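You operate a simulated robot arm through the tools that you are given. There is no shell and no other tool. Be economical: measure what you need, move in short steps, check, and stop when the job is done.

The job below is to be done with a simulated robot arm. You get a single attempt, and the scene is never put back.

Task
Brush the crumb box grille clean and lay the grey cushion on it to air.
Fine: push the crumb drawer in first; brush back in its place; cushion only on the clean grille. Set down upright: crumb brush. What is to be rubbed or washed off counts as gone when no trace of it is left.

The check looks at the end state, three seconds after you hand in, the way a careful person would. Anything else that was tipped, shoved, dropped, spilled or broken makes it a failure.

Robot
A 7-joint arm with a two-finger parallel gripper on a trunk, on a base that drives. Base frame: it is fixed to the floor where the robot stands at the start and does not move with it; the origin is under the middle of the robot, x ahead of it, y to its left, z up; the surface under the hand at the start is at about z = 800. Units: mm, rad, N and s.
With the tool pointing down near the work surface it reaches from about 380 to 760 mm from the robot's upright axis, wherever it stands. Its first joint turns from -2.496 to 2.496 rad. Places, roughly: crumb box [800, 100, 800]; crumb drawer [700, 100, 800]; crumbs [800, 100, 900]; fitter lever [700, 0, 900]. Payload 3 kg.
The tool frame sits at the grasp point between the pads (the TCP): z along the fingers, y along the line on which they close. The tips reach 30 mm beyond it. Largest opening 110 mm; finger width 20, thickness 10; the body of the gripper, 48 by 112 mm, starts 55 mm behind the TCP.
Orientation is told as [roll, pitch, yaw] about the base's x, y, z axes, in that order, counted from this pose: with the fingers straight down and closing along the base's y, the tool's x points along the base's -x, its y along +y and its z along -z.

Tools
- The arm moves only by the tool nudge_tool. Its argument "rows" is a list of rows, each an object (a shift or turn left out is 0, a gripper value left out holds the last) with "grip": the gripper command, from -1 (shut) to 1 (fully open), values between in proportion; "travel": the shift along the tool's x, y, z in mm, a list of three; "rotation": the turn, a rotation vector about the tool's x, y, z in rad, a list of three. In form: [{"grip": grip, "travel": [x, y, z], "rotation": [rx, ry, rz]}, ...]. A call has 1 to 12 rows; each row is the pose to reach, as a shift and turn from the pose commanded when the call began, along the tool's axes at that moment. Rows are played at 5 a second. More than 50 mm and 0.15 rad between two rows, or a gripper value outside its range, and nothing of the call is played. Where a pose cannot be reached the arm comes as near as it can. A force on the tool above 40 N (or 10 N above the force at the start of the call, whichever is more), or a blocked arm, ends the call early, and 0.2 s more pass. Each finger travels about 108 mm/s and halts on what it meets, pressing with about 36 N; the grip force reading is that of the motor and also rises with nothing between the fingers. The clock runs only during rows and for 0.2 s after the last one: add rows that repeat a pose to give the fingers time. The reply holds the time, the measured pose of the TCP, the force on the tool along the base axes, the opening and the grip force, in the units named above and with some noise, with the torque about the TCP (base axes, N m) and any sound that the robot's microphone picked up.
- Cameras (640 x 400 px; columns grow to the right, rows downward): "scene" is now at [162, 8.2, 1593.4]; the picture's right is [0.10, -1.00, -0.00], its down [-0.68, -0.06, -0.73] and it looks along [0.73, 0.07, -0.68] (base axes); focal length 264 px, centre (320, 200). "wrist" rides on the gripper at [72, 17, -103] in the tool frame; the picture's right is [-0.23, 0.97, 0.00], its down [-0.76, -0.18, -0.62] and it looks along [-0.61, -0.14, 0.78] (tool axes); focal length 222 px, centre (320, 200). There is no depth. A picture from a camera that has moved, and an enlarged one, comes with that camera's place and axes in the base frame and with its lens.
- grab_frame(camera): a new picture of that camera. No time passes.
- slide_trunk(by): slides the trunk up (or, below 0, down) by that many mm; the arm and the scene camera ride with it, the base frame stays. It gives what a move gives, with no picture.
- base_move(legs): drives the robot by 1 to 6 legs, each [ahead, left, turn to the left] in mm, mm and rad, along the robot's own axes; the way and the turn of a leg run together, so that a leg with both is an arc; at most 1500 mm and 3.142 rad a leg. The arm and the cameras ride along, it lands a little off, and it stops where it bumps. It gives what a move gives.
- head_to(pan, tilt): turns the head with the scene camera to pan (to the left, within 1.501 rad either way) and tilt (down, from -0.506 to 1.204), counted from straight ahead of the robot. It gives what a move gives.
- close_up(camera, box): a new picture of the part [left, top, right, bottom] of that camera's present view, enlarged. No time passes.
- hand_in(): hands the job in; it is judged then, once.

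Go step by step. Nothing tells you exact positions but the pictures and the camera data: compare them with the known pose of the tool, close in by small moves and look again before you grip or let go. The budget is 120 turns and 82 pictures, counting those below and the enlarged ones. Unless the task says otherwise, let go and move clear before handing in, and close with one line.

The tools are called as a command line: name --argument value ..., lists and objects as JSON in quotes. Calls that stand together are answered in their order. nudge_tool: Moves the arm, as the interface text tells. Its arguments: {"type":"object","properties":{"rows":{"type":"array"}},"required":["rows"]} The other tools are called the same way: slide_trunk (by) slides the trunk up or down; base_move (legs) drives the base; head_to (pan, tilt) turns the head that bears the scene camera; grab_frame (camera) takes a picture; close_up (camera, box) takes an enlarged picture of a part of a camera's view; hand_in () hands the job in.

At the start:

```text
time_s: 0.0
position: [755.9, -88.7, 1188.3]
tool_rot: [0.001, 0.0, 0.0]
contact_force: [-0.5, 0.2, 0.1]
moment: [-0.02, -0.03, 0.02]
opening: 110.1
finger_force: 0.0
trunk travel left (down, up): [-709.0, 181.0]
robot x, y, heading: [-0.1, 0.2, -0.001]
head pan, tilt: [0.096, 0.745]
```

scene: 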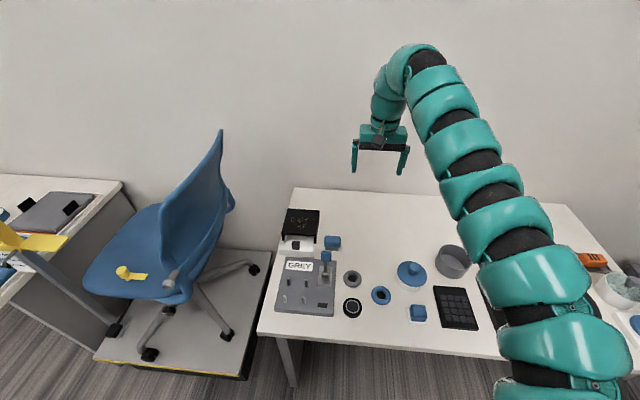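
wrist: 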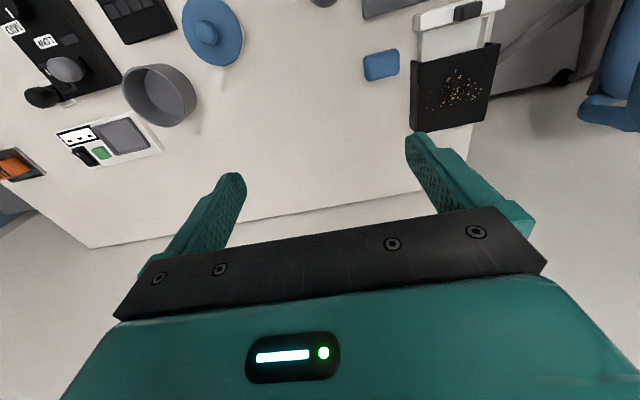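

I see a black crumb box with a drawer sticking out, a board labelled GREY with pieces on it, and several other objects on the table. I'll enlarge the area around the box to identify the brush, the cushion and the drawer.

close_up --camera "scene" --box '[260, 190, 380, 330]'

close_up --camera "scene" --box '[330, 220, 500, 340]'

close_up --camera "wrist" --box '[340, 0, 540, 140]'

```text
2.86 times, centred on (320, 260) of scene
camera zoom: at [162.0, 8.2, 1593.4], right [0.1, -1.0, 0.0], down [-0.68, -0.06, -0.73], along [0.73, 0.07, -0.68], focal length 754 px, centre (320, 29)
```

zoom: 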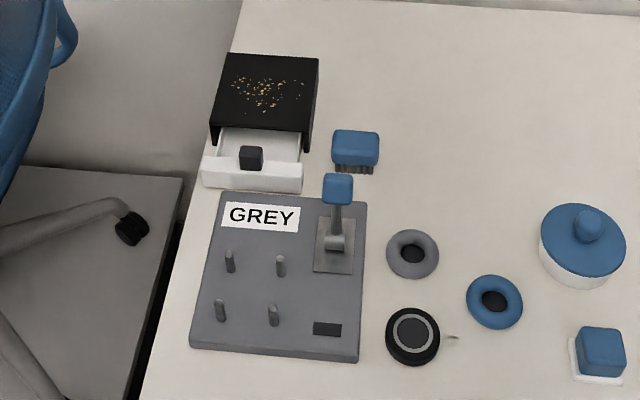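

```text
3.33 times, centred on (415, 280) of scene
camera zoom: at [162.0, 8.2, 1593.4], right [0.1, -1.0, 0.0], down [-0.68, -0.06, -0.73], along [0.73, 0.07, -0.68], focal length 879 px, centre (3, -67)
```

zoom: 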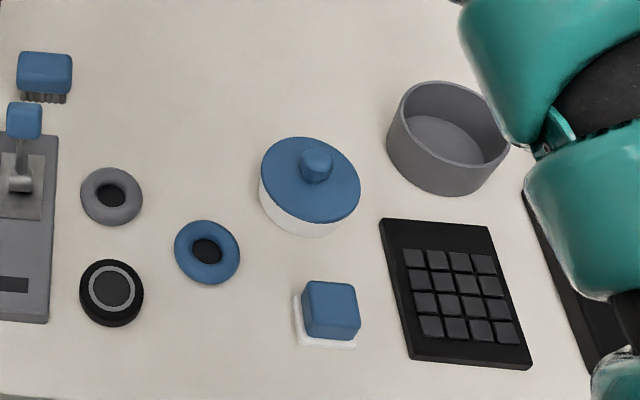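

```text
2.86 times, centred on (440, 70) of wrist
camera zoom: at [683.3, -72.2, 1290.9], right [0.23, 0.97, 0.0], down [0.76, -0.18, 0.62], along [0.61, -0.14, -0.78], focal length 635 px, centre (-23, 571)
```

zoom: 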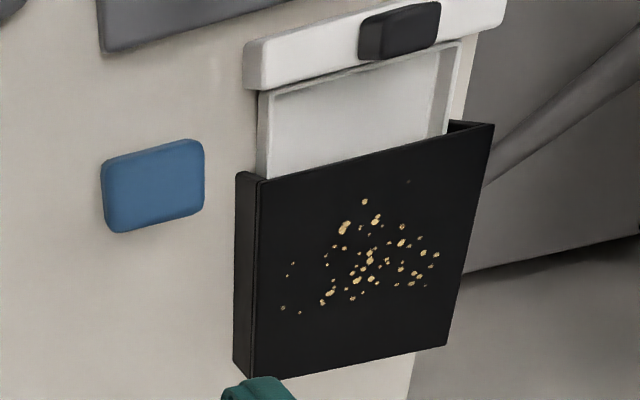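

The brush is near (767, 22) with its top at z≈832. The box top spans x 778–910, y 83–210 at z≈841, the drawer is out about 50 mm, and the grey ring cushion is near (632, -53). The box is beyond arm reach, so I'll drive a little closer first.

base_move --legs '[[0, 80, 0], [150, 0, 0]]'

head_to --pan 0.05 --tilt 0.95

grab_frame --camera "scene"

```text
time_s: 2.0
position: [904.3, -10.1, 1186.4]
tool_rot: [0.0, 0.002, -0.003]
contact_force: [0.0, 0.4, 0.0]
moment: [0.0, 0.02, -0.01]
opening: 109.8
finger_force: 0.0
trunk travel left (down, up): [-709.0, 181.0]
robot x, y, heading: [147.4, 78.8, 0.004]
head pan, tilt: [0.096, 0.745]
```

```text
time_s: 2.8
position: [903.3, -10.9, 1187.2]
tool_rot: [-0.002, -0.001, -0.003]
contact_force: [-0.2, 0.3, 0.3]
moment: [0.02, 0.01, -0.02]
opening: 109.7
finger_force: 0.0
trunk travel left (down, up): [-709.0, 181.0]
robot x, y, heading: [150.3, 80.5, 0.002]
head pan, tilt: [0.051, 0.949]
```

```text
76 pictures are left
camera scene: at [300.1, 83.1, 1577.5], right [0.05, -1.0, 0.0], down [-0.81, -0.04, -0.58], along [0.58, 0.03, -0.81], focal length 264 px, centre (320, 200)
```

scene: 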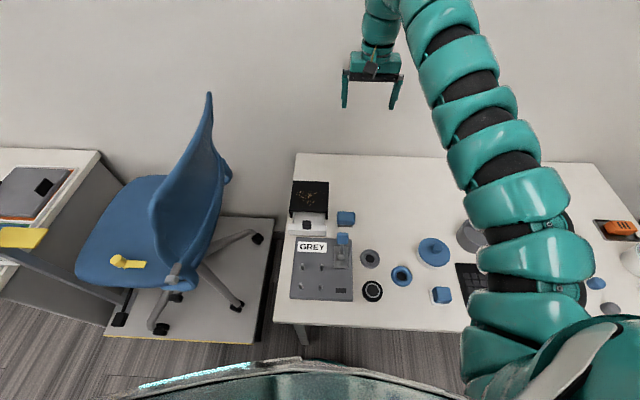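

The drive went cleanly. I'll enlarge the drawer and brush area now that the view is better.

close_up --camera "scene" --box '[280, 170, 376, 230]'

close_up --camera "scene" --box '[280, 220, 424, 310]'

```text
6.67 times, centred on (328, 200) of scene
camera zoom: at [300.1, 83.1, 1577.5], right [0.05, -1.0, 0.0], down [-0.81, -0.04, -0.58], along [0.58, 0.03, -0.81], focal length 1759 px, centre (267, 200)
```

zoom: 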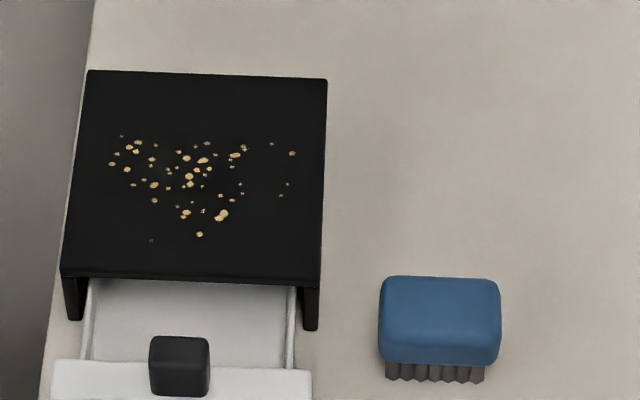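

```text
4.44 times, centred on (352, 265) of scene
camera zoom: at [300.1, 83.1, 1577.5], right [0.05, -1.0, 0.0], down [-0.81, -0.04, -0.58], along [0.58, 0.03, -0.81], focal length 1172 px, centre (178, -89)
```

zoom: 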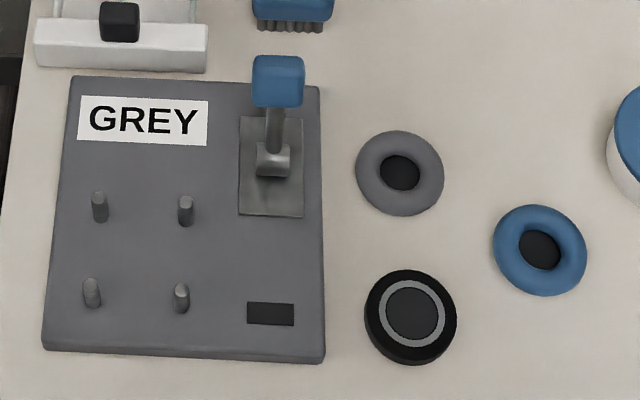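

The drawer front's face is at x≈709, and a small knob stands on top of it, at x 713–734, y≈148, z 834–855. I'll close the gripper and move in front of the knob, staying high above the board.

nudge_tool --rows '[{"grip": -1, "travel": [22, 16, 25]}, {"travel": [44, 32, 50]}, {"travel": [66, 48, 75]}, {"travel": [88, 64, 100]}, {"travel": [110, 80, 125]}, {"travel": [132, 96, 150]}, {"travel": [154, 112, 175]}, {"travel": [176, 128, 200]}, {"travel": [198, 144, 225]}, {"travel": [222, 159, 250]}, {"travel": [222, 159, 267]}, {"travel": [222, 159, 267]}]'

grab_frame --camera "wrist"

close_up --camera "scene" --box '[260, 130, 420, 230]'

```text
time_s: 5.4
position: [836.5, 39.9, 1111.6]
tool_rot: [-0.001, 0.0, 0.001]
contact_force: [-0.8, -1.0, -0.6]
moment: [-0.01, -0.04, 0.0]
opening: 0.0
finger_force: 36.4
out of reach, approached as far as the arm can: row 4, 5, 6, 7, 8, 9, 10, 11, 12
trunk travel left (down, up): [-709.0, 181.0]
robot x, y, heading: [146.3, 80.0, 0.001]
head pan, tilt: [0.051, 0.949]
```

```text
73 pictures are left
camera wrist: at [764.3, 56.1, 1214.7], right [0.23, 0.97, 0.0], down [0.76, -0.18, 0.62], along [0.61, -0.14, -0.78], focal length 222 px, centre (320, 200)
```

wrist: 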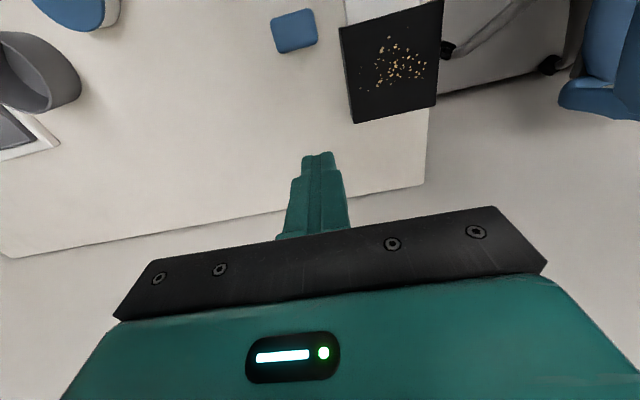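

```text
4.00 times, centred on (340, 180) of scene
camera zoom: at [300.2, 83.0, 1577.4], right [0.05, -1.0, 0.0], down [-0.81, -0.04, -0.58], along [0.58, 0.03, -0.81], focal length 1055 px, centre (240, 280)
```

zoom: 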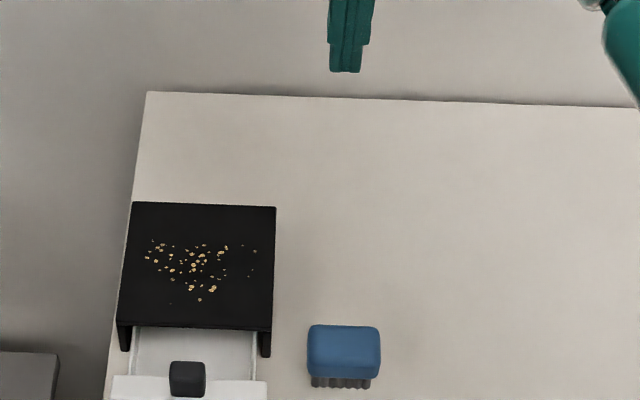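

The arm can't come inward at this height, so I'll go down here over the clear table first and then come inward.

nudge_tool --rows '[{"travel": [0, -5, 30]}, {"travel": [0, -10, 60]}, {"travel": [0, -10, 90]}, {"travel": [0, -10, 120]}, {"travel": [0, -10, 150]}, {"travel": [0, -10, 170]}, {"travel": [0, -10, 170]}]'

```text
time_s: 7.0
position: [838.1, 24.5, 946.7]
tool_rot: [0.002, 0.003, 0.0]
contact_force: [0.2, -0.5, -0.8]
moment: [-0.01, 0.01, -0.01]
opening: 0.0
finger_force: 36.2
out of reach, approached as far as the arm can: row 1, 2, 3, 4
trunk travel left (down, up): [-709.0, 181.0]
robot x, y, heading: [151.1, 79.0, 0.002]
head pan, tilt: [0.051, 0.949]
```

Going down worked. Now inward to in front of the knob at z≈930.

nudge_tool --rows '[{"travel": [25, 20, 2]}, {"travel": [50, 40, 4]}, {"travel": [75, 60, 7]}, {"travel": [100, 80, 10]}, {"travel": [125, 100, 12]}, {"travel": [155, 124, 15]}, {"travel": [155, 124, 15]}]'

grab_frame --camera "wrist"

close_up --camera "scene" --box '[260, 170, 420, 270]'

```text
time_s: 8.6
position: [714.7, 121.8, 899.2]
tool_rot: [-0.003, -0.004, -0.004]
contact_force: [-1.9, -11.1, -3.3]
moment: [-0.37, -0.01, 0.03]
opening: 0.0
finger_force: 36.0
out of reach, approached as far as the arm can: row 1, 2, 3, 4, 5, 6, 7
trunk travel left (down, up): [-709.0, 181.0]
robot x, y, heading: [146.0, 78.0, -0.007]
head pan, tilt: [0.051, 0.949]
```

```text
71 pictures are left
camera wrist: at [643.9, 139.6, 1001.5], right [0.23, 0.97, 0.0], down [0.76, -0.18, 0.63], along [0.61, -0.15, -0.78], focal length 222 px, centre (320, 200)
```

wrist: 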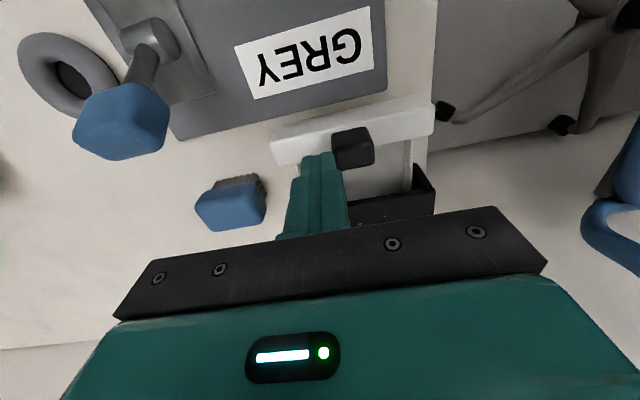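

```text
4.00 times, centred on (340, 220) of scene
camera zoom: at [300.4, 81.4, 1577.4], right [0.05, -1.0, 0.0], down [-0.81, -0.04, -0.58], along [0.58, 0.03, -0.81], focal length 1055 px, centre (240, 120)
```

zoom: 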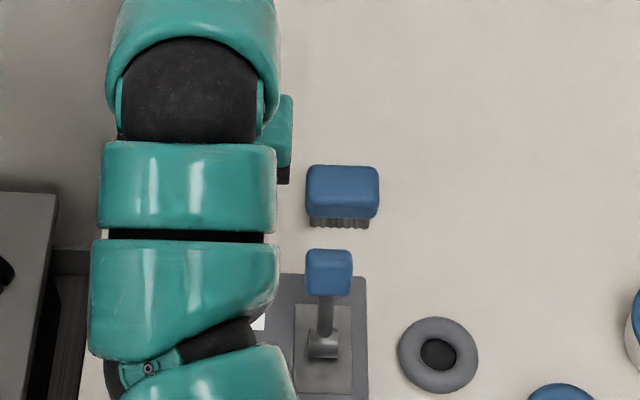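

The fingers are resting against the knob's side, and the arm sat lower than commanded. Raising the trunk lifts the hand straight up and gives it room to work close in.

slide_trunk --by 150

grab_frame --camera "wrist"

```text
time_s: 10.3
position: [716.5, 125.0, 1049.3]
tool_rot: [0.002, -0.005, 0.0]
contact_force: [0.5, 0.4, 0.9]
moment: [0.01, 0.0, -0.02]
opening: 0.0
finger_force: 35.8
trunk travel left (down, up): [-859.0, 31.0]
robot x, y, heading: [150.5, 82.4, -0.002]
head pan, tilt: [0.051, 0.949]
```

```text
69 pictures are left
camera wrist: at [643.9, 141.7, 1152.0], right [0.23, 0.97, 0.0], down [0.76, -0.18, 0.63], along [0.61, -0.14, -0.78], focal length 222 px, centre (320, 200)
```

wrist: 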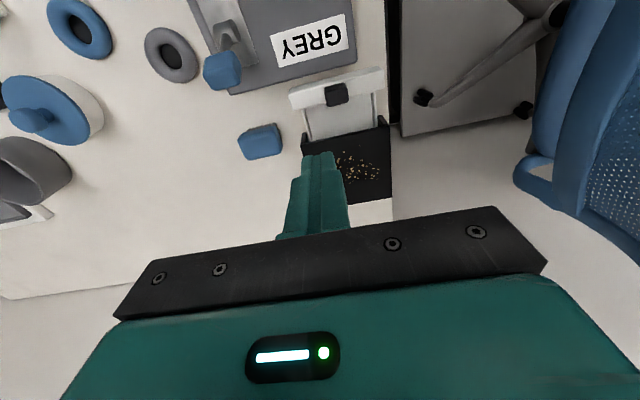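

Everything is undisturbed. Now I'll move to just in front of the knob, then look.

nudge_tool --rows '[{"travel": [10, 6, 0]}, {"travel": [20, 12, 0]}, {"travel": [36, 22, 0]}, {"travel": [36, 22, 30]}, {"travel": [36, 22, 60]}, {"travel": [36, 22, 90]}, {"travel": [36, 22, 120]}, {"travel": [36, 22, 120]}]'

grab_frame --camera "wrist"

```text
time_s: 12.1
position: [679.4, 147.7, 929.4]
tool_rot: [-0.001, -0.005, -0.001]
contact_force: [0.3, 0.1, -0.9]
moment: [0.02, -0.02, -0.02]
opening: 0.0
finger_force: 36.0
trunk travel left (down, up): [-859.0, 31.0]
robot x, y, heading: [147.5, 79.8, -0.001]
head pan, tilt: [0.051, 0.949]
```

```text
68 pictures are left
camera wrist: at [607.7, 164.5, 1032.3], right [0.23, 0.97, 0.0], down [0.76, -0.18, 0.63], along [0.61, -0.14, -0.78], focal length 222 px, centre (320, 200)
```

wrist: 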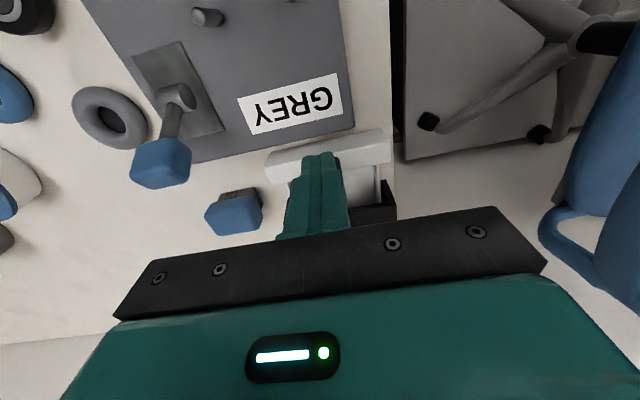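

The reach is fine now. I'll lower so the tips sit at knob height (z≈850), then creep forward and watch the force.

nudge_tool --rows '[{"travel": [0, 0, 25]}, {"travel": [0, 0, 50]}, {"travel": [0, 0, 50]}, {"travel": [-8, 0, 50]}, {"travel": [-16, 0, 50]}, {"travel": [-24, 0, 50]}, {"travel": [-32, 0, 50]}, {"travel": [-40, 0, 50]}, {"travel": [-40, 0, 50]}]'

grab_frame --camera "wrist"

```text
time_s: 14.1
position: [720.4, 145.9, 879.5]
tool_rot: [-0.001, -0.007, -0.002]
contact_force: [0.2, 1.0, -0.7]
moment: [0.0, -0.02, 0.01]
opening: 0.0
finger_force: 35.8
trunk travel left (down, up): [-859.0, 31.0]
robot x, y, heading: [145.3, 76.2, -0.002]
head pan, tilt: [0.051, 0.949]
```

```text
67 pictures are left
camera wrist: at [648.5, 163.2, 982.3], right [0.23, 0.97, 0.0], down [0.76, -0.18, 0.63], along [0.61, -0.14, -0.78], focal length 222 px, centre (320, 200)
```

wrist: 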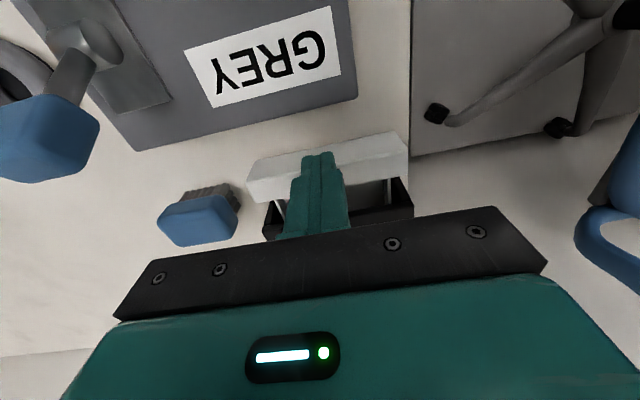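

The drawer seems to be sliding with the hand. I'll keep pushing until it stops.

nudge_tool --rows '[{"travel": [-8, 2, 0]}, {"travel": [-16, 2, 0]}, {"travel": [-22, 2, 0]}, {"travel": [-28, 2, 0]}, {"travel": [-34, 2, 0]}, {"travel": [-40, 2, 0]}, {"travel": [-45, 2, 0]}, {"travel": [-45, 2, 0]}]'

grab_frame --camera "wrist"

```text
time_s: 15.3
position: [742.8, 151.1, 875.9]
tool_rot: [-0.001, 0.018, 0.008]
contact_force: [-17.9, -1.6, 5.6]
moment: [-0.29, 0.05, -0.03]
opening: 0.0
finger_force: 35.9
trunk travel left (down, up): [-859.0, 31.0]
robot x, y, heading: [149.3, 79.1, 0.001]
head pan, tilt: [0.051, 0.949]
stopped in row 5: the force on the tool passed its limit at 45 N (the readings are from after the stop); the commanded pose is now the measured one
```

```text
66 pictures are left
camera wrist: at [672.3, 167.4, 979.5], right [0.22, 0.98, -0.01], down [0.77, -0.17, 0.61], along [0.59, -0.14, -0.79], focal length 222 px, centre (320, 200)
```

wrist: 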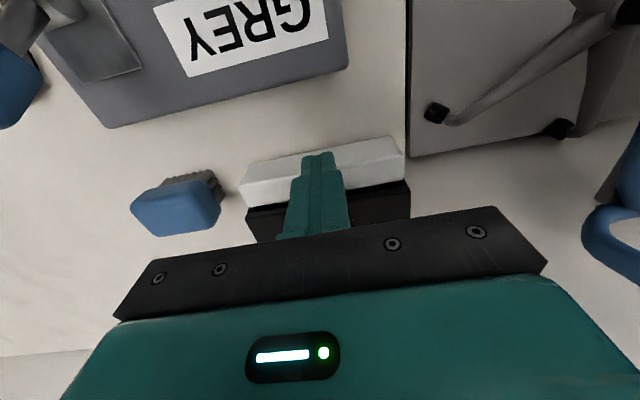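

The push met a firm stop, so the drawer appears closed. I'll back off, rise and check.

nudge_tool --rows '[{"travel": [12, 0, 0], "rotation": [0, -0.018, 0]}, {"travel": [22, 0, 0], "rotation": [0, -0.018, 0]}, {"travel": [22, 0, -40], "rotation": [0, -0.018, 0]}, {"travel": [22, 0, -80], "rotation": [0, -0.018, 0]}, {"travel": [10, -35, -90], "rotation": [0, -0.018, 0]}, {"travel": [0, -70, -90], "rotation": [0, -0.018, 0]}, {"travel": [-10, -100, -90], "rotation": [0, -0.018, 0]}, {"travel": [-20, -130, -90], "rotation": [0, -0.018, 0]}, {"travel": [-20, -130, -90], "rotation": [0, -0.018, 0]}]'

close_up --camera "scene" --box '[280, 150, 408, 230]'

grab_frame --camera "wrist"

```text
time_s: 17.3
position: [767.5, 20.7, 965.0]
tool_rot: [-0.002, -0.008, 0.004]
contact_force: [-0.6, -0.1, 0.0]
moment: [-0.03, -0.02, -0.01]
opening: 0.0
finger_force: 36.2
trunk travel left (down, up): [-859.0, 31.0]
robot x, y, heading: [148.9, 81.3, -0.002]
head pan, tilt: [0.051, 0.949]
```

```text
5.00 times, centred on (344, 190) of scene
camera zoom: at [299.4, 83.5, 1727.5], right [0.05, -1.0, 0.0], down [-0.81, -0.04, -0.58], along [0.58, 0.03, -0.81], focal length 1319 px, centre (200, 250)
```

zoom: 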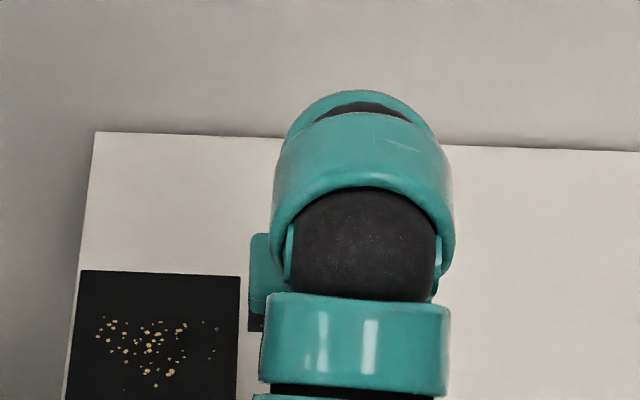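

```text
64 pictures are left
camera wrist: at [695.1, 36.7, 1067.4], right [0.22, 0.97, 0.0], down [0.76, -0.17, 0.63], along [0.61, -0.14, -0.78], focal length 222 px, centre (320, 200)
```

wrist: 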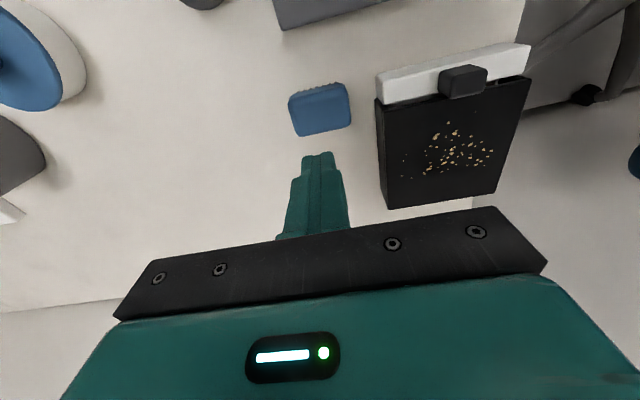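

The drawer looks flush now. I'll take an enlarged wrist view of the box and brush for accurate positions.

close_up --camera "wrist" --box '[280, 30, 552, 200]'

```text
2.35 times, centred on (416, 115) of wrist
camera zoom: at [695.1, 36.7, 1067.4], right [0.22, 0.97, 0.0], down [0.76, -0.17, 0.63], along [0.61, -0.14, -0.78], focal length 523 px, centre (94, 400)
```

zoom: 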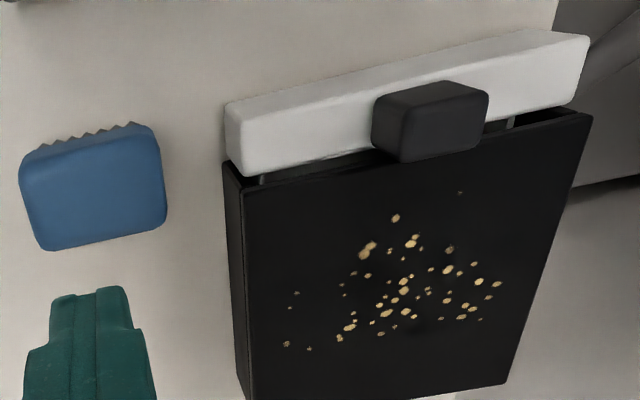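

There may be a small remaining gap between the drawer front and the box. I'll look closer.

close_up --camera "wrist" --box '[365, 35, 541, 145]'

```text
3.64 times, centred on (453, 90) of wrist
camera zoom: at [695.1, 36.7, 1067.4], right [0.22, 0.97, 0.0], down [0.76, -0.17, 0.63], along [0.61, -0.14, -0.78], focal length 808 px, centre (-164, 600)
```

zoom: 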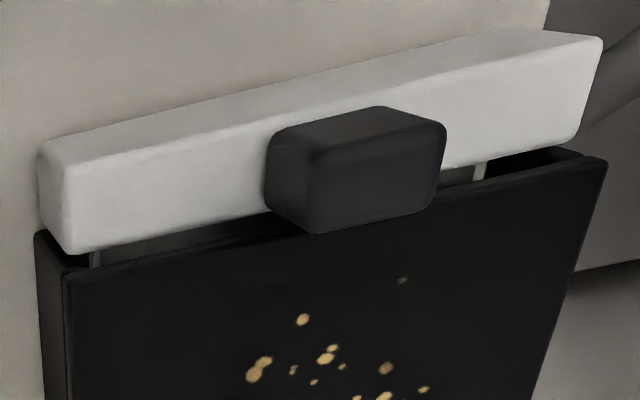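

A gap of several mm remains and no click was heard, so I'll push again more slowly to tell a true stop from a force spike.

nudge_tool --rows '[{"travel": [10, 35, 0]}, {"travel": [20, 65, 0]}, {"travel": [32, 95, 0]}, {"travel": [45, 127, 0]}, {"travel": [45, 127, 40]}, {"travel": [45, 127, 84]}, {"travel": [45, 127, 84]}, {"travel": [36, 127, 84]}, {"travel": [30, 127, 84]}, {"travel": [30, 127, 84]}]'

nudge_tool --rows '[{"travel": [-2, 0, 0]}, {"travel": [-4, 0, 0]}, {"travel": [-6, 0, 0]}, {"travel": [-8, 0, 0]}, {"travel": [-10, 0, 0]}, {"travel": [-12, 0, 0]}, {"travel": [-14, 0, 0]}, {"travel": [-16, 0, 0]}, {"travel": [-18, 0, 0]}, {"travel": [-20, 0, 0]}, {"travel": [-22, 0, 0]}]'

```text
time_s: 19.5
position: [738.1, 147.3, 881.0]
tool_rot: [-0.002, -0.007, 0.003]
contact_force: [-0.2, 0.5, -0.1]
moment: [0.0, -0.02, 0.01]
opening: 0.2
finger_force: 36.1
trunk travel left (down, up): [-859.0, 31.0]
robot x, y, heading: [148.4, 80.3, -0.004]
head pan, tilt: [0.051, 0.949]
```

```text
time_s: 21.0
position: [742.4, 147.7, 878.3]
tool_rot: [-0.006, 0.007, 0.008]
contact_force: [-16.4, -1.1, 4.5]
moment: [-0.2, 0.17, -0.07]
opening: 0.0
finger_force: 35.7
trunk travel left (down, up): [-859.0, 31.0]
robot x, y, heading: [146.6, 76.5, -0.003]
head pan, tilt: [0.051, 0.949]
stopped in row 7: the force on the tool passed its limit at 43 N (the readings are from after the stop); the commanded pose is now the measured one
```

It's the same hard stop at the same place, so the drawer is fully in and the gap is just how it's built. Next is the brush: back off, rise, and come over (767, 20) with the fingers open about 85 mm.

nudge_tool --rows '[{"travel": [10, 0, 0], "rotation": [0, -0.007, 0]}, {"travel": [20, 0, 0], "rotation": [0, -0.007, 0]}, {"travel": [20, 0, -45], "rotation": [0, -0.007, 0]}, {"travel": [20, 0, -90], "rotation": [0, -0.007, 0]}, {"travel": [5, -35, -90], "rotation": [0, -0.007, 0]}, {"travel": [-5, -70, -90], "rotation": [0, -0.007, 0]}, {"travel": [-15, -100, -90], "rotation": [0, -0.007, 0], "grip": 0.5}, {"travel": [-25, -128, -90], "rotation": [0, -0.007, 0], "grip": 0.5}, {"travel": [-25, -128, -90], "rotation": [0, -0.007, 0], "grip": 0.5}, {"travel": [-25, -128, -60], "rotation": [0, -0.007, 0], "grip": 0.5}, {"travel": [-25, -128, -40], "rotation": [0, -0.007, 0], "grip": 0.5}, {"travel": [-25, -128, -40], "rotation": [0, -0.007, 0], "grip": 0.5}]'

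grab_frame --camera "wrist"

```text
time_s: 23.6
position: [772.1, 20.8, 918.9]
tool_rot: [-0.005, -0.003, 0.008]
contact_force: [0.3, 0.6, -0.4]
moment: [0.02, 0.01, 0.01]
opening: 82.2
finger_force: 0.1
trunk travel left (down, up): [-859.0, 31.0]
robot x, y, heading: [145.7, 77.8, 0.001]
head pan, tilt: [0.051, 0.949]
```

```text
61 pictures are left
camera wrist: at [699.7, 37.0, 1022.2], right [0.22, 0.98, 0.0], down [0.76, -0.17, 0.63], along [0.61, -0.14, -0.78], focal length 222 px, centre (320, 200)
```

wrist: 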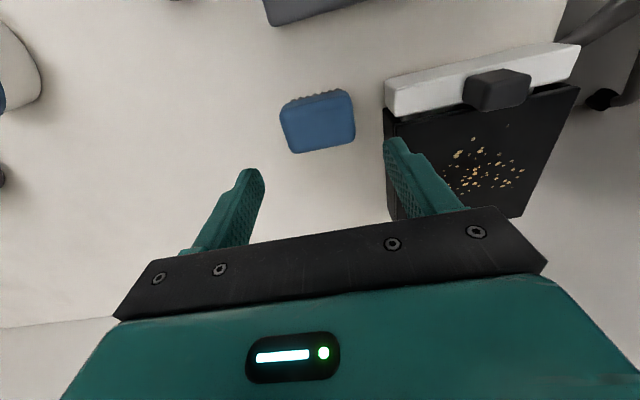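

The brush is centred between the fingers at about (766, 20). I'll shift slightly back and descend around it in steps.

nudge_tool --rows '[{"travel": [6, -1, 0]}, {"travel": [6, -1, 25]}, {"travel": [6, -1, 50]}, {"travel": [6, -1, 65]}, {"travel": [6, -1, 79]}, {"travel": [6, -1, 79]}]'

grab_frame --camera "wrist"

```text
time_s: 25.0
position: [765.6, 17.4, 839.7]
tool_rot: [-0.005, -0.003, 0.008]
contact_force: [0.5, 0.3, 0.5]
moment: [-0.02, -0.02, 0.02]
opening: 82.4
finger_force: 0.1
trunk travel left (down, up): [-859.0, 31.0]
robot x, y, heading: [145.1, 74.7, 0.001]
head pan, tilt: [0.051, 0.949]
```

```text
60 pictures are left
camera wrist: at [693.4, 34.3, 942.6], right [0.22, 0.98, 0.0], down [0.76, -0.17, 0.63], along [0.61, -0.14, -0.78], focal length 222 px, centre (320, 200)
```

wrist: 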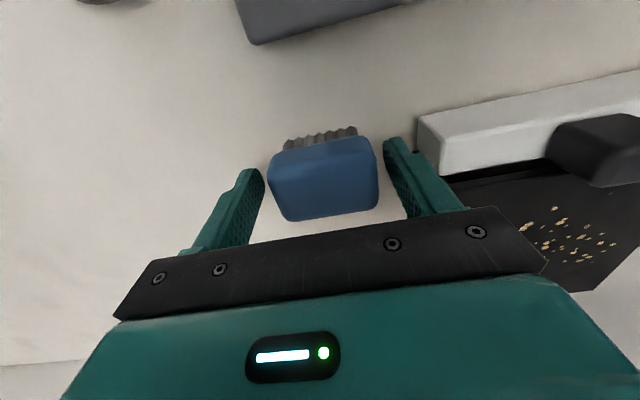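

The brush sits between the fingers. I'll centre by +2 mm and close.

nudge_tool --rows '[{"travel": [0, 2, 0], "grip": 0.5}, {"travel": [0, 2, 0], "grip": 0.2}, {"travel": [0, 2, 0], "grip": 0}, {"travel": [0, 2, 0], "grip": -0.3}, {"travel": [0, 2, 0], "grip": -0.3}, {"travel": [0, 2, 0], "grip": -0.3}]'

close_up --camera "wrist" --box '[200, 80, 456, 240]'

```text
time_s: 26.4
position: [766.8, 19.4, 839.8]
tool_rot: [-0.004, -0.005, 0.007]
contact_force: [-0.1, 0.8, 0.5]
moment: [0.01, 0.01, 0.0]
opening: 59.2
finger_force: 35.9
trunk travel left (down, up): [-859.0, 31.0]
robot x, y, heading: [148.3, 78.8, -0.004]
head pan, tilt: [0.051, 0.949]
```

```text
2.50 times, centred on (328, 160) of wrist
camera zoom: at [693.5, 36.3, 942.9], right [0.22, 0.98, 0.0], down [0.76, -0.17, 0.63], along [0.61, -0.14, -0.78], focal length 555 px, centre (300, 300)
```

zoom: 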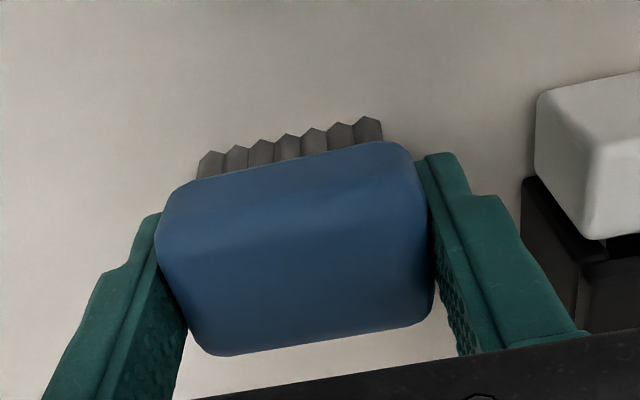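

The brush is held firmly (59 mm). I noted its place as TCP (766.8, 19.4, 839.8). I'll lift it and carry it over the right lane of the grille.

nudge_tool --rows '[{"travel": [0, 0, -30]}, {"travel": [0, 0, -65]}, {"travel": [0, 0, -85]}, {"travel": [-20, 30, -85]}, {"travel": [-36, 60, -85]}, {"travel": [-36, 93, -85]}, {"travel": [-36, 93, -60]}, {"travel": [-36, 93, -50]}, {"travel": [-36, 93, -50]}]'

grab_frame --camera "wrist"

```text
time_s: 28.4
position: [801.2, 113.4, 890.1]
tool_rot: [-0.002, -0.004, 0.006]
contact_force: [-0.1, -0.5, 4.9]
moment: [0.04, 0.0, -0.02]
opening: 59.7
finger_force: 35.8
trunk travel left (down, up): [-859.0, 31.0]
robot x, y, heading: [149.6, 79.5, -0.001]
head pan, tilt: [0.051, 0.949]
```

```text
58 pictures are left
camera wrist: at [727.3, 130.0, 992.8], right [0.22, 0.98, 0.0], down [0.76, -0.17, 0.63], along [0.61, -0.14, -0.78], focal length 222 px, centre (320, 200)
```

wrist: 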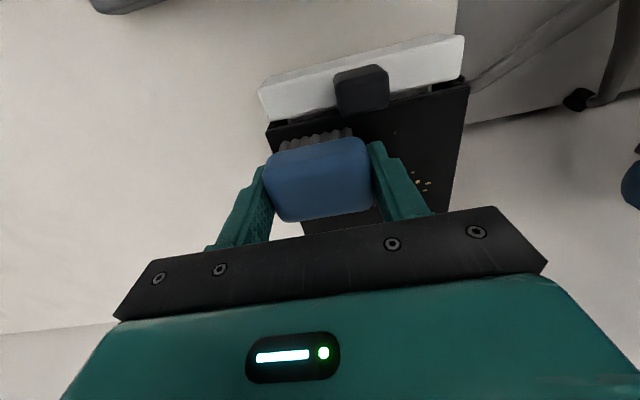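

I read about 5 N upward, so the bristles already touch the grille at this height. I'll stroke the right lane forward and back at this light pressure.

nudge_tool --rows '[{"travel": [-12, 0, 0]}, {"travel": [-24, 0, 0]}, {"travel": [-36, 0, 0]}, {"travel": [-48, 0, 0]}, {"travel": [-60, 0, 0]}, {"travel": [-72, 0, 0]}, {"travel": [-60, 0, 0]}, {"travel": [-48, 0, 0]}, {"travel": [-36, 0, 0]}, {"travel": [-24, 0, 0]}, {"travel": [-12, 0, 0]}, {"travel": [0, 0, 0]}]'

grab_frame --camera "wrist"

```text
time_s: 31.0
position: [801.4, 113.7, 888.9]
tool_rot: [-0.004, -0.006, 0.007]
contact_force: [1.1, -0.5, 10.2]
moment: [0.16, 0.0, -0.01]
opening: 59.1
finger_force: 36.5
out of reach, approached as far as the arm can: row 5, 6, 7
trunk travel left (down, up): [-859.0, 31.0]
robot x, y, heading: [148.5, 80.9, 0.001]
head pan, tilt: [0.051, 0.949]
```

```text
57 pictures are left
camera wrist: at [728.3, 130.3, 992.9], right [0.22, 0.98, 0.0], down [0.76, -0.17, 0.63], along [0.61, -0.14, -0.78], focal length 222 px, centre (320, 200)
```

wrist: 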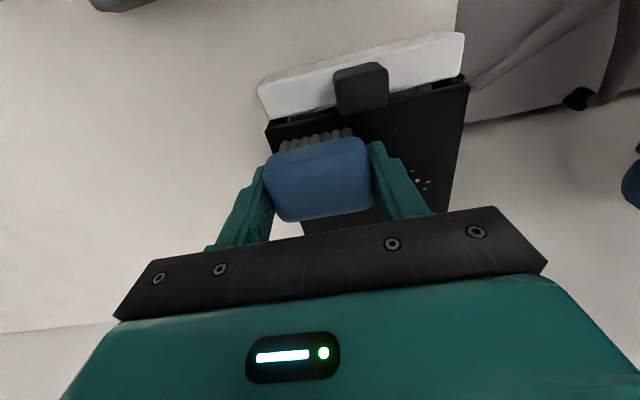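

The arm runs out of reach at the far end of the stroke. I'll lift the brush and drive 60 mm closer.

nudge_tool --rows '[{"travel": [0, 0, -30]}, {"travel": [0, 0, -60]}, {"travel": [0, 0, -60]}]'

base_move --legs '[[60, 0, 0]]'

grab_frame --camera "wrist"

```text
time_s: 31.8
position: [801.5, 112.6, 948.6]
tool_rot: [-0.003, -0.002, 0.006]
contact_force: [0.3, -0.3, -1.0]
moment: [-0.01, 0.03, 0.01]
opening: 59.3
finger_force: 36.2
trunk travel left (down, up): [-859.0, 31.0]
robot x, y, heading: [149.2, 83.8, -0.003]
head pan, tilt: [0.051, 0.949]
```

```text
time_s: 32.7
position: [864.3, 113.0, 946.5]
tool_rot: [-0.005, -0.001, 0.007]
contact_force: [0.2, 0.1, -1.2]
moment: [-0.04, 0.02, 0.0]
opening: 59.6
finger_force: 36.2
trunk travel left (down, up): [-859.0, 31.0]
robot x, y, heading: [208.6, 79.2, 0.0]
head pan, tilt: [0.051, 0.949]
```

```text
56 pictures are left
camera wrist: at [791.2, 130.9, 1050.7], right [0.22, 0.98, 0.0], down [0.76, -0.17, 0.63], along [0.61, -0.14, -0.78], focal length 222 px, centre (320, 200)
```

wrist: 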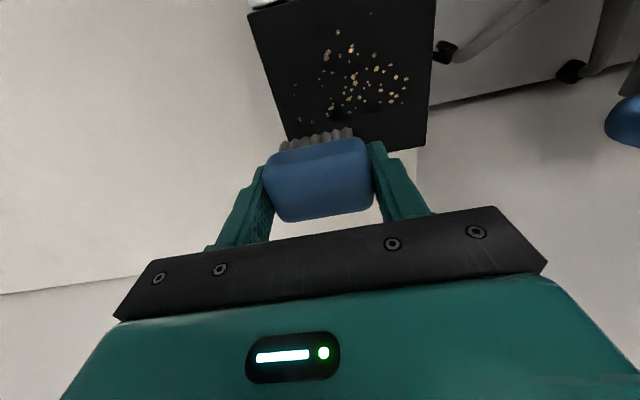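

Now in reach. I'll look closely at what the first stroke did.

close_up --camera "wrist" --box '[240, 0, 448, 130]'

```text
3.08 times, centred on (344, 65) of wrist
camera zoom: at [791.2, 130.9, 1050.7], right [0.22, 0.98, 0.0], down [0.76, -0.17, 0.63], along [0.61, -0.14, -0.78], focal length 684 px, centre (246, 615)
```

zoom: 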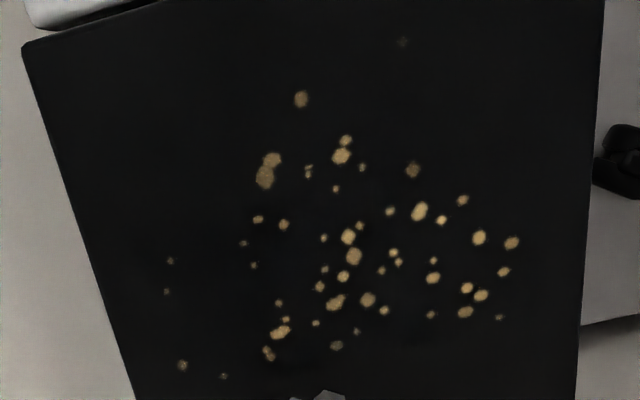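

The crumbs under the stroke look dimmer but are still there, so several passes are needed. I'll work lane by lane, starting again in the right lane.

nudge_tool --rows '[{"travel": [0, 0, 30]}, {"travel": [0, 0, 56]}, {"travel": [-14, 0, 57]}, {"travel": [0, 0, 57]}, {"travel": [18, 0, 57]}, {"travel": [36, 0, 57]}, {"travel": [56, 0, 57]}, {"travel": [36, 0, 57]}, {"travel": [18, 0, 57]}, {"travel": [0, 0, 57]}, {"travel": [-14, 0, 57]}, {"travel": [-14, 0, 57]}]'

nudge_tool --rows '[{"travel": [18, 0, 0]}, {"travel": [36, 0, 0]}, {"travel": [54, 0, 0]}, {"travel": [70, 0, 0]}, {"travel": [54, 0, 0]}, {"travel": [36, 0, 0]}, {"travel": [18, 0, 0]}, {"travel": [0, 0, 0]}, {"travel": [0, 0, -30]}, {"travel": [-15, 0, -60]}, {"travel": [-15, 0, -60]}]'

close_up --camera "wrist" --box '[240, 0, 448, 130]'

```text
time_s: 35.3
position: [876.2, 112.2, 892.5]
tool_rot: [-0.003, -0.005, 0.007]
contact_force: [0.1, 0.3, -0.3]
moment: [0.0, 0.0, 0.03]
opening: 59.4
finger_force: 36.2
trunk travel left (down, up): [-859.0, 31.0]
robot x, y, heading: [208.2, 80.2, -0.001]
head pan, tilt: [0.051, 0.949]
```

```text
time_s: 37.7
position: [891.8, 113.6, 951.8]
tool_rot: [-0.005, -0.003, 0.007]
contact_force: [0.4, -0.7, -0.5]
moment: [0.02, 0.02, -0.03]
opening: 59.4
finger_force: 36.1
trunk travel left (down, up): [-859.0, 31.0]
robot x, y, heading: [209.8, 79.5, 0.003]
head pan, tilt: [0.051, 0.949]
```

```text
3.08 times, centred on (344, 65) of wrist
camera zoom: at [819.8, 130.1, 1053.9], right [0.22, 0.98, 0.0], down [0.76, -0.17, 0.63], along [0.61, -0.14, -0.78], focal length 684 px, centre (246, 615)
```

zoom: 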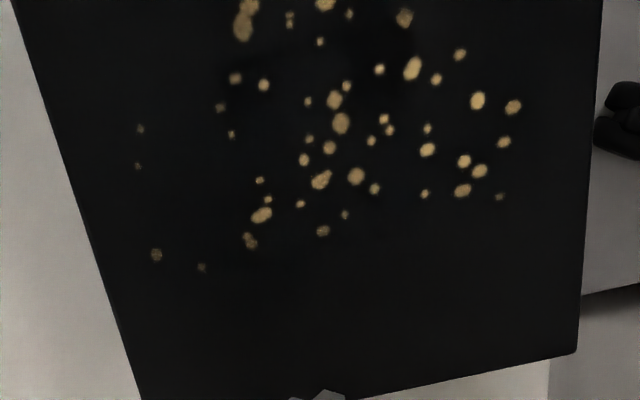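

That pass stayed at z 892, just above contact. I'll lower until I feel 5–10 N.

nudge_tool --rows '[{"travel": [15, 0, 30]}, {"travel": [25, 0, 58]}, {"travel": [25, 0, 62]}, {"travel": [25, 0, 64]}, {"travel": [25, 0, 64]}]'

```text
time_s: 38.9
position: [866.8, 113.4, 890.8]
tool_rot: [-0.003, -0.007, 0.007]
contact_force: [0.5, -0.3, 22.3]
moment: [0.05, 0.14, -0.01]
opening: 59.5
finger_force: 36.1
trunk travel left (down, up): [-859.0, 31.0]
robot x, y, heading: [205.2, 79.4, 0.002]
head pan, tilt: [0.051, 0.949]
```

I have 22 N here, which is more than needed. I'll ease up 1 mm and sweep.

nudge_tool --rows '[{"travel": [0, 0, -1]}, {"travel": [16, 0, -1]}, {"travel": [32, 0, -1]}, {"travel": [48, 0, -1]}, {"travel": [62, 0, -1]}, {"travel": [48, 0, -1]}, {"travel": [32, 0, -1]}, {"travel": [16, 0, -1]}, {"travel": [0, 0, -1]}, {"travel": [-14, 0, -1]}, {"travel": [-14, 0, -1]}]'

nudge_tool --rows '[{"travel": [-8, 0, -30]}, {"travel": [-15, 0, -60]}, {"travel": [-15, 0, -60]}]'

close_up --camera "wrist" --box '[240, 0, 448, 130]'

```text
time_s: 41.3
position: [879.1, 112.7, 888.9]
tool_rot: [-0.003, -0.002, 0.008]
contact_force: [-1.7, -0.4, 3.9]
moment: [0.02, -0.04, -0.02]
opening: 59.5
finger_force: 36.5
trunk travel left (down, up): [-859.0, 31.0]
robot x, y, heading: [210.0, 80.9, -0.006]
head pan, tilt: [0.051, 0.949]
```

```text
time_s: 42.1
position: [895.4, 114.1, 949.2]
tool_rot: [-0.005, -0.004, 0.006]
contact_force: [-0.1, 0.3, -1.0]
moment: [0.02, 0.01, -0.04]
opening: 59.2
finger_force: 35.8
trunk travel left (down, up): [-859.0, 31.0]
robot x, y, heading: [211.8, 76.4, -0.002]
head pan, tilt: [0.051, 0.949]
```

```text
3.08 times, centred on (344, 65) of wrist
camera zoom: at [823.3, 130.5, 1050.8], right [0.22, 0.98, 0.0], down [0.76, -0.17, 0.63], along [0.61, -0.14, -0.78], focal length 684 px, centre (246, 615)
```

zoom: 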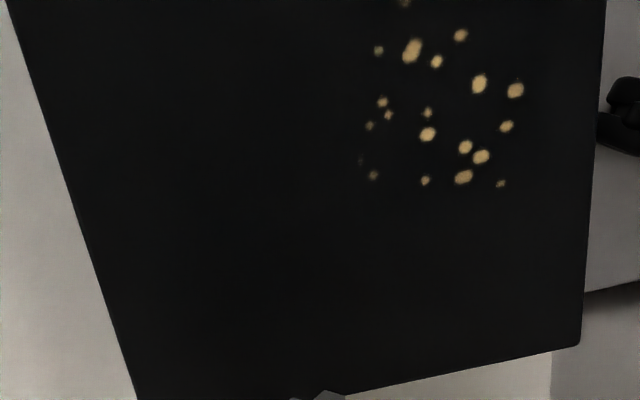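

Proper contact wiped the whole right lane clean. Now the same for the left lane at y≈172.

nudge_tool --rows '[{"travel": [10, 30, 0]}, {"travel": [20, 60, 0]}, {"travel": [25, 60, 30]}, {"travel": [25, 60, 57]}, {"travel": [25, 60, 60]}, {"travel": [25, 60, 60]}]'

```text
time_s: 43.5
position: [870.8, 173.9, 889.8]
tool_rot: [-0.002, -0.009, 0.007]
contact_force: [3.4, 0.5, 16.1]
moment: [-0.1, -0.05, 0.0]
opening: 59.3
finger_force: 36.0
trunk travel left (down, up): [-859.0, 31.0]
robot x, y, heading: [206.8, 79.3, 0.005]
head pan, tilt: [0.051, 0.949]
```

Good contact at 16 N, so I'll sweep this lane.

nudge_tool --rows '[{"travel": [16, 0, 0]}, {"travel": [32, 0, 0]}, {"travel": [48, 0, 0]}, {"travel": [67, 0, 0]}, {"travel": [48, 0, 0]}, {"travel": [32, 0, 0]}, {"travel": [16, 0, 0]}, {"travel": [0, 0, 0]}, {"travel": [-12, 0, 0]}, {"travel": [-12, 0, 0]}]'

nudge_tool --rows '[{"travel": [-8, -20, -30]}, {"travel": [-15, -40, -60]}, {"travel": [-15, -60, -60]}, {"travel": [-15, -60, -60]}]'

close_up --camera "wrist" --box '[240, 0, 448, 130]'

```text
time_s: 45.7
position: [881.7, 173.6, 889.2]
tool_rot: [-0.004, -0.002, 0.007]
contact_force: [-2.2, 0.9, 3.3]
moment: [0.09, -0.02, 0.05]
opening: 59.3
finger_force: 36.3
trunk travel left (down, up): [-859.0, 31.0]
robot x, y, heading: [208.0, 80.8, -0.001]
head pan, tilt: [0.051, 0.949]
```

```text
time_s: 46.7
position: [895.8, 114.4, 950.0]
tool_rot: [-0.004, -0.003, 0.009]
contact_force: [0.1, -0.4, -0.4]
moment: [-0.04, -0.01, -0.02]
opening: 59.3
finger_force: 35.7
trunk travel left (down, up): [-859.0, 31.0]
robot x, y, heading: [206.5, 80.0, -0.003]
head pan, tilt: [0.051, 0.949]
```

```text
3.08 times, centred on (344, 65) of wrist
camera zoom: at [823.7, 131.3, 1051.2], right [0.22, 0.98, 0.0], down [0.76, -0.17, 0.63], along [0.61, -0.14, -0.78], focal length 684 px, centre (246, 615)
```

zoom: 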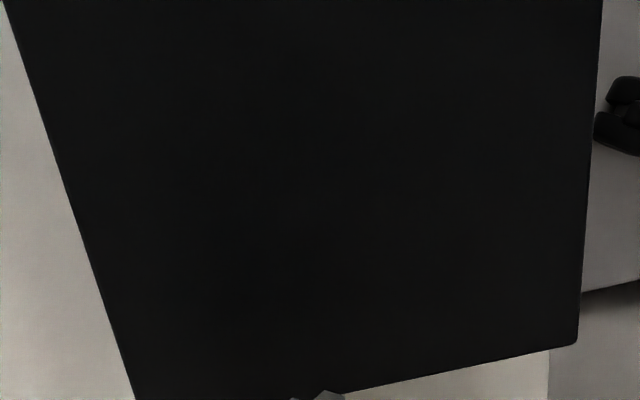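

The visible part is spotless. I'll carry the brush back above its place and check the front strip of the grille from there.

nudge_tool --rows '[{"travel": [25, -20, 0]}, {"travel": [50, -40, 0]}, {"travel": [75, -60, 0]}, {"travel": [100, -80, 0]}, {"travel": [129, -95, 0]}, {"travel": [129, -95, 0]}]'

close_up --camera "wrist" --box '[340, 20, 580, 170]'

grab_frame --camera "wrist"

```text
time_s: 48.1
position: [812.2, 46.7, 947.9]
tool_rot: [-0.005, -0.002, 0.007]
contact_force: [0.4, 0.1, -0.1]
moment: [0.01, -0.01, 0.01]
opening: 59.5
finger_force: 35.8
out of reach, approached as far as the arm can: row 4, 5, 6
trunk travel left (down, up): [-859.0, 31.0]
robot x, y, heading: [207.0, 79.9, -0.001]
head pan, tilt: [0.051, 0.949]
```

```text
2.67 times, centred on (460, 95) of wrist
camera zoom: at [739.7, 63.6, 1050.8], right [0.22, 0.98, 0.0], down [0.76, -0.17, 0.63], along [0.61, -0.14, -0.78], focal length 592 px, centre (-53, 480)
```

zoom: 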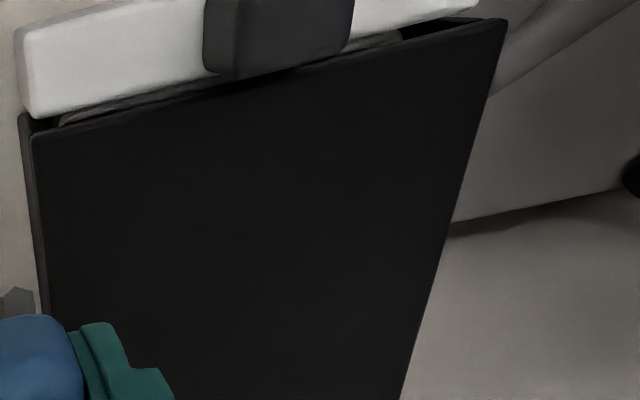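

```text
50 pictures are left
camera wrist: at [739.7, 63.6, 1050.8], right [0.22, 0.98, 0.0], down [0.76, -0.17, 0.63], along [0.61, -0.14, -0.78], focal length 222 px, centre (320, 200)
```

wrist: 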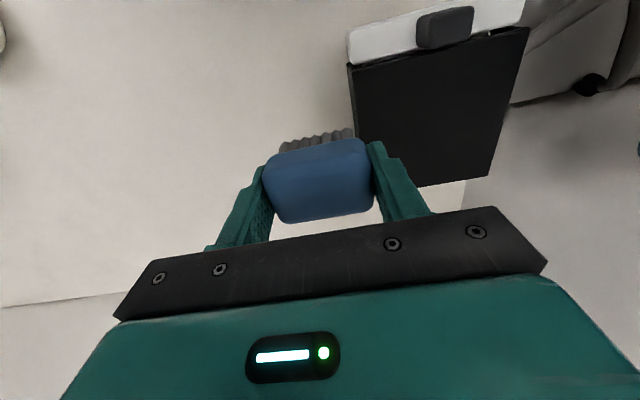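

The grille is fully clean. The arm is too close in now, so I'll back up 60 mm and then position over the brush's place.

base_move --legs '[[-55, 0, 0]]'

```text
time_s: 49.1
position: [755.9, 46.0, 948.8]
tool_rot: [-0.002, -0.006, 0.009]
contact_force: [-0.9, -0.2, -1.0]
moment: [0.0, -0.04, -0.02]
opening: 59.5
finger_force: 35.9
trunk travel left (down, up): [-859.0, 31.0]
robot x, y, heading: [152.5, 77.9, 0.004]
head pan, tilt: [0.051, 0.949]
```

Now above the place: shift to (767, 19.5) and lower to z≈855.

nudge_tool --rows '[{"travel": [-6, -14, 0]}, {"travel": [-11, -26.5, 0]}, {"travel": [-11, -26.5, 30]}, {"travel": [-11, -26.5, 60]}, {"travel": [-11, -26.5, 85]}, {"travel": [-11, -26.5, 94]}, {"travel": [-11, -26.5, 94]}]'

```text
time_s: 50.7
position: [767.8, 18.7, 853.9]
tool_rot: [-0.004, -0.003, 0.008]
contact_force: [-0.3, 0.6, 0.0]
moment: [0.02, 0.02, 0.04]
opening: 59.4
finger_force: 36.5
trunk travel left (down, up): [-859.0, 31.0]
robot x, y, heading: [150.7, 78.0, 0.001]
head pan, tilt: [0.051, 0.949]
```

nudge_tool --rows '[{"travel": [1, 0.5, 5]}, {"travel": [1, 0.5, 10]}, {"travel": [1, 0.5, 13]}, {"travel": [1, 0.5, 14]}, {"travel": [1, 0.5, 14]}]'

grab_frame --camera "wrist"

```text
time_s: 51.9
position: [768.1, 18.9, 838.7]
tool_rot: [-0.004, -0.003, 0.009]
contact_force: [1.0, 0.0, -0.7]
moment: [0.02, 0.01, 0.0]
opening: 59.3
finger_force: 36.7
trunk travel left (down, up): [-859.0, 31.0]
robot x, y, heading: [152.4, 74.6, 0.001]
head pan, tilt: [0.051, 0.949]
```

```text
49 pictures are left
camera wrist: at [695.5, 36.3, 942.4], right [0.22, 0.98, 0.0], down [0.76, -0.17, 0.63], along [0.61, -0.14, -0.78], focal length 222 px, centre (320, 200)
```

wrist: 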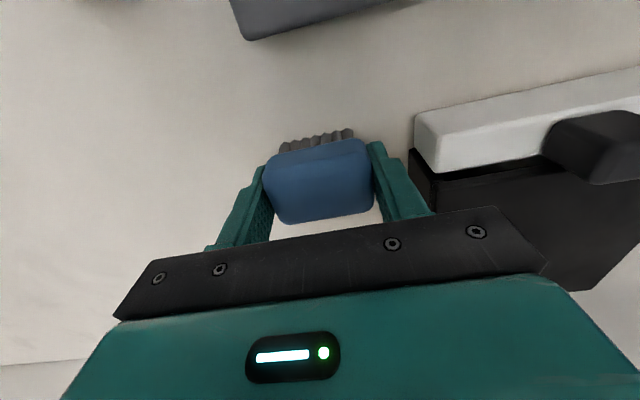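

There's no contact force yet at the original height, as the brush may have slipped up slightly in the grip. I'll lower in 1 mm steps to feel the table.

nudge_tool --rows '[{"travel": [0, 0, 1]}, {"travel": [0, 0, 2]}, {"travel": [0, 0, 2]}]'

```text
time_s: 52.7
position: [768.3, 19.6, 839.4]
tool_rot: [-0.004, -0.006, 0.007]
contact_force: [-0.4, -2.7, 13.6]
moment: [0.01, -0.03, -0.04]
opening: 59.4
finger_force: 36.1
trunk travel left (down, up): [-859.0, 31.0]
robot x, y, heading: [150.2, 76.4, 0.001]
head pan, tilt: [0.051, 0.949]
```

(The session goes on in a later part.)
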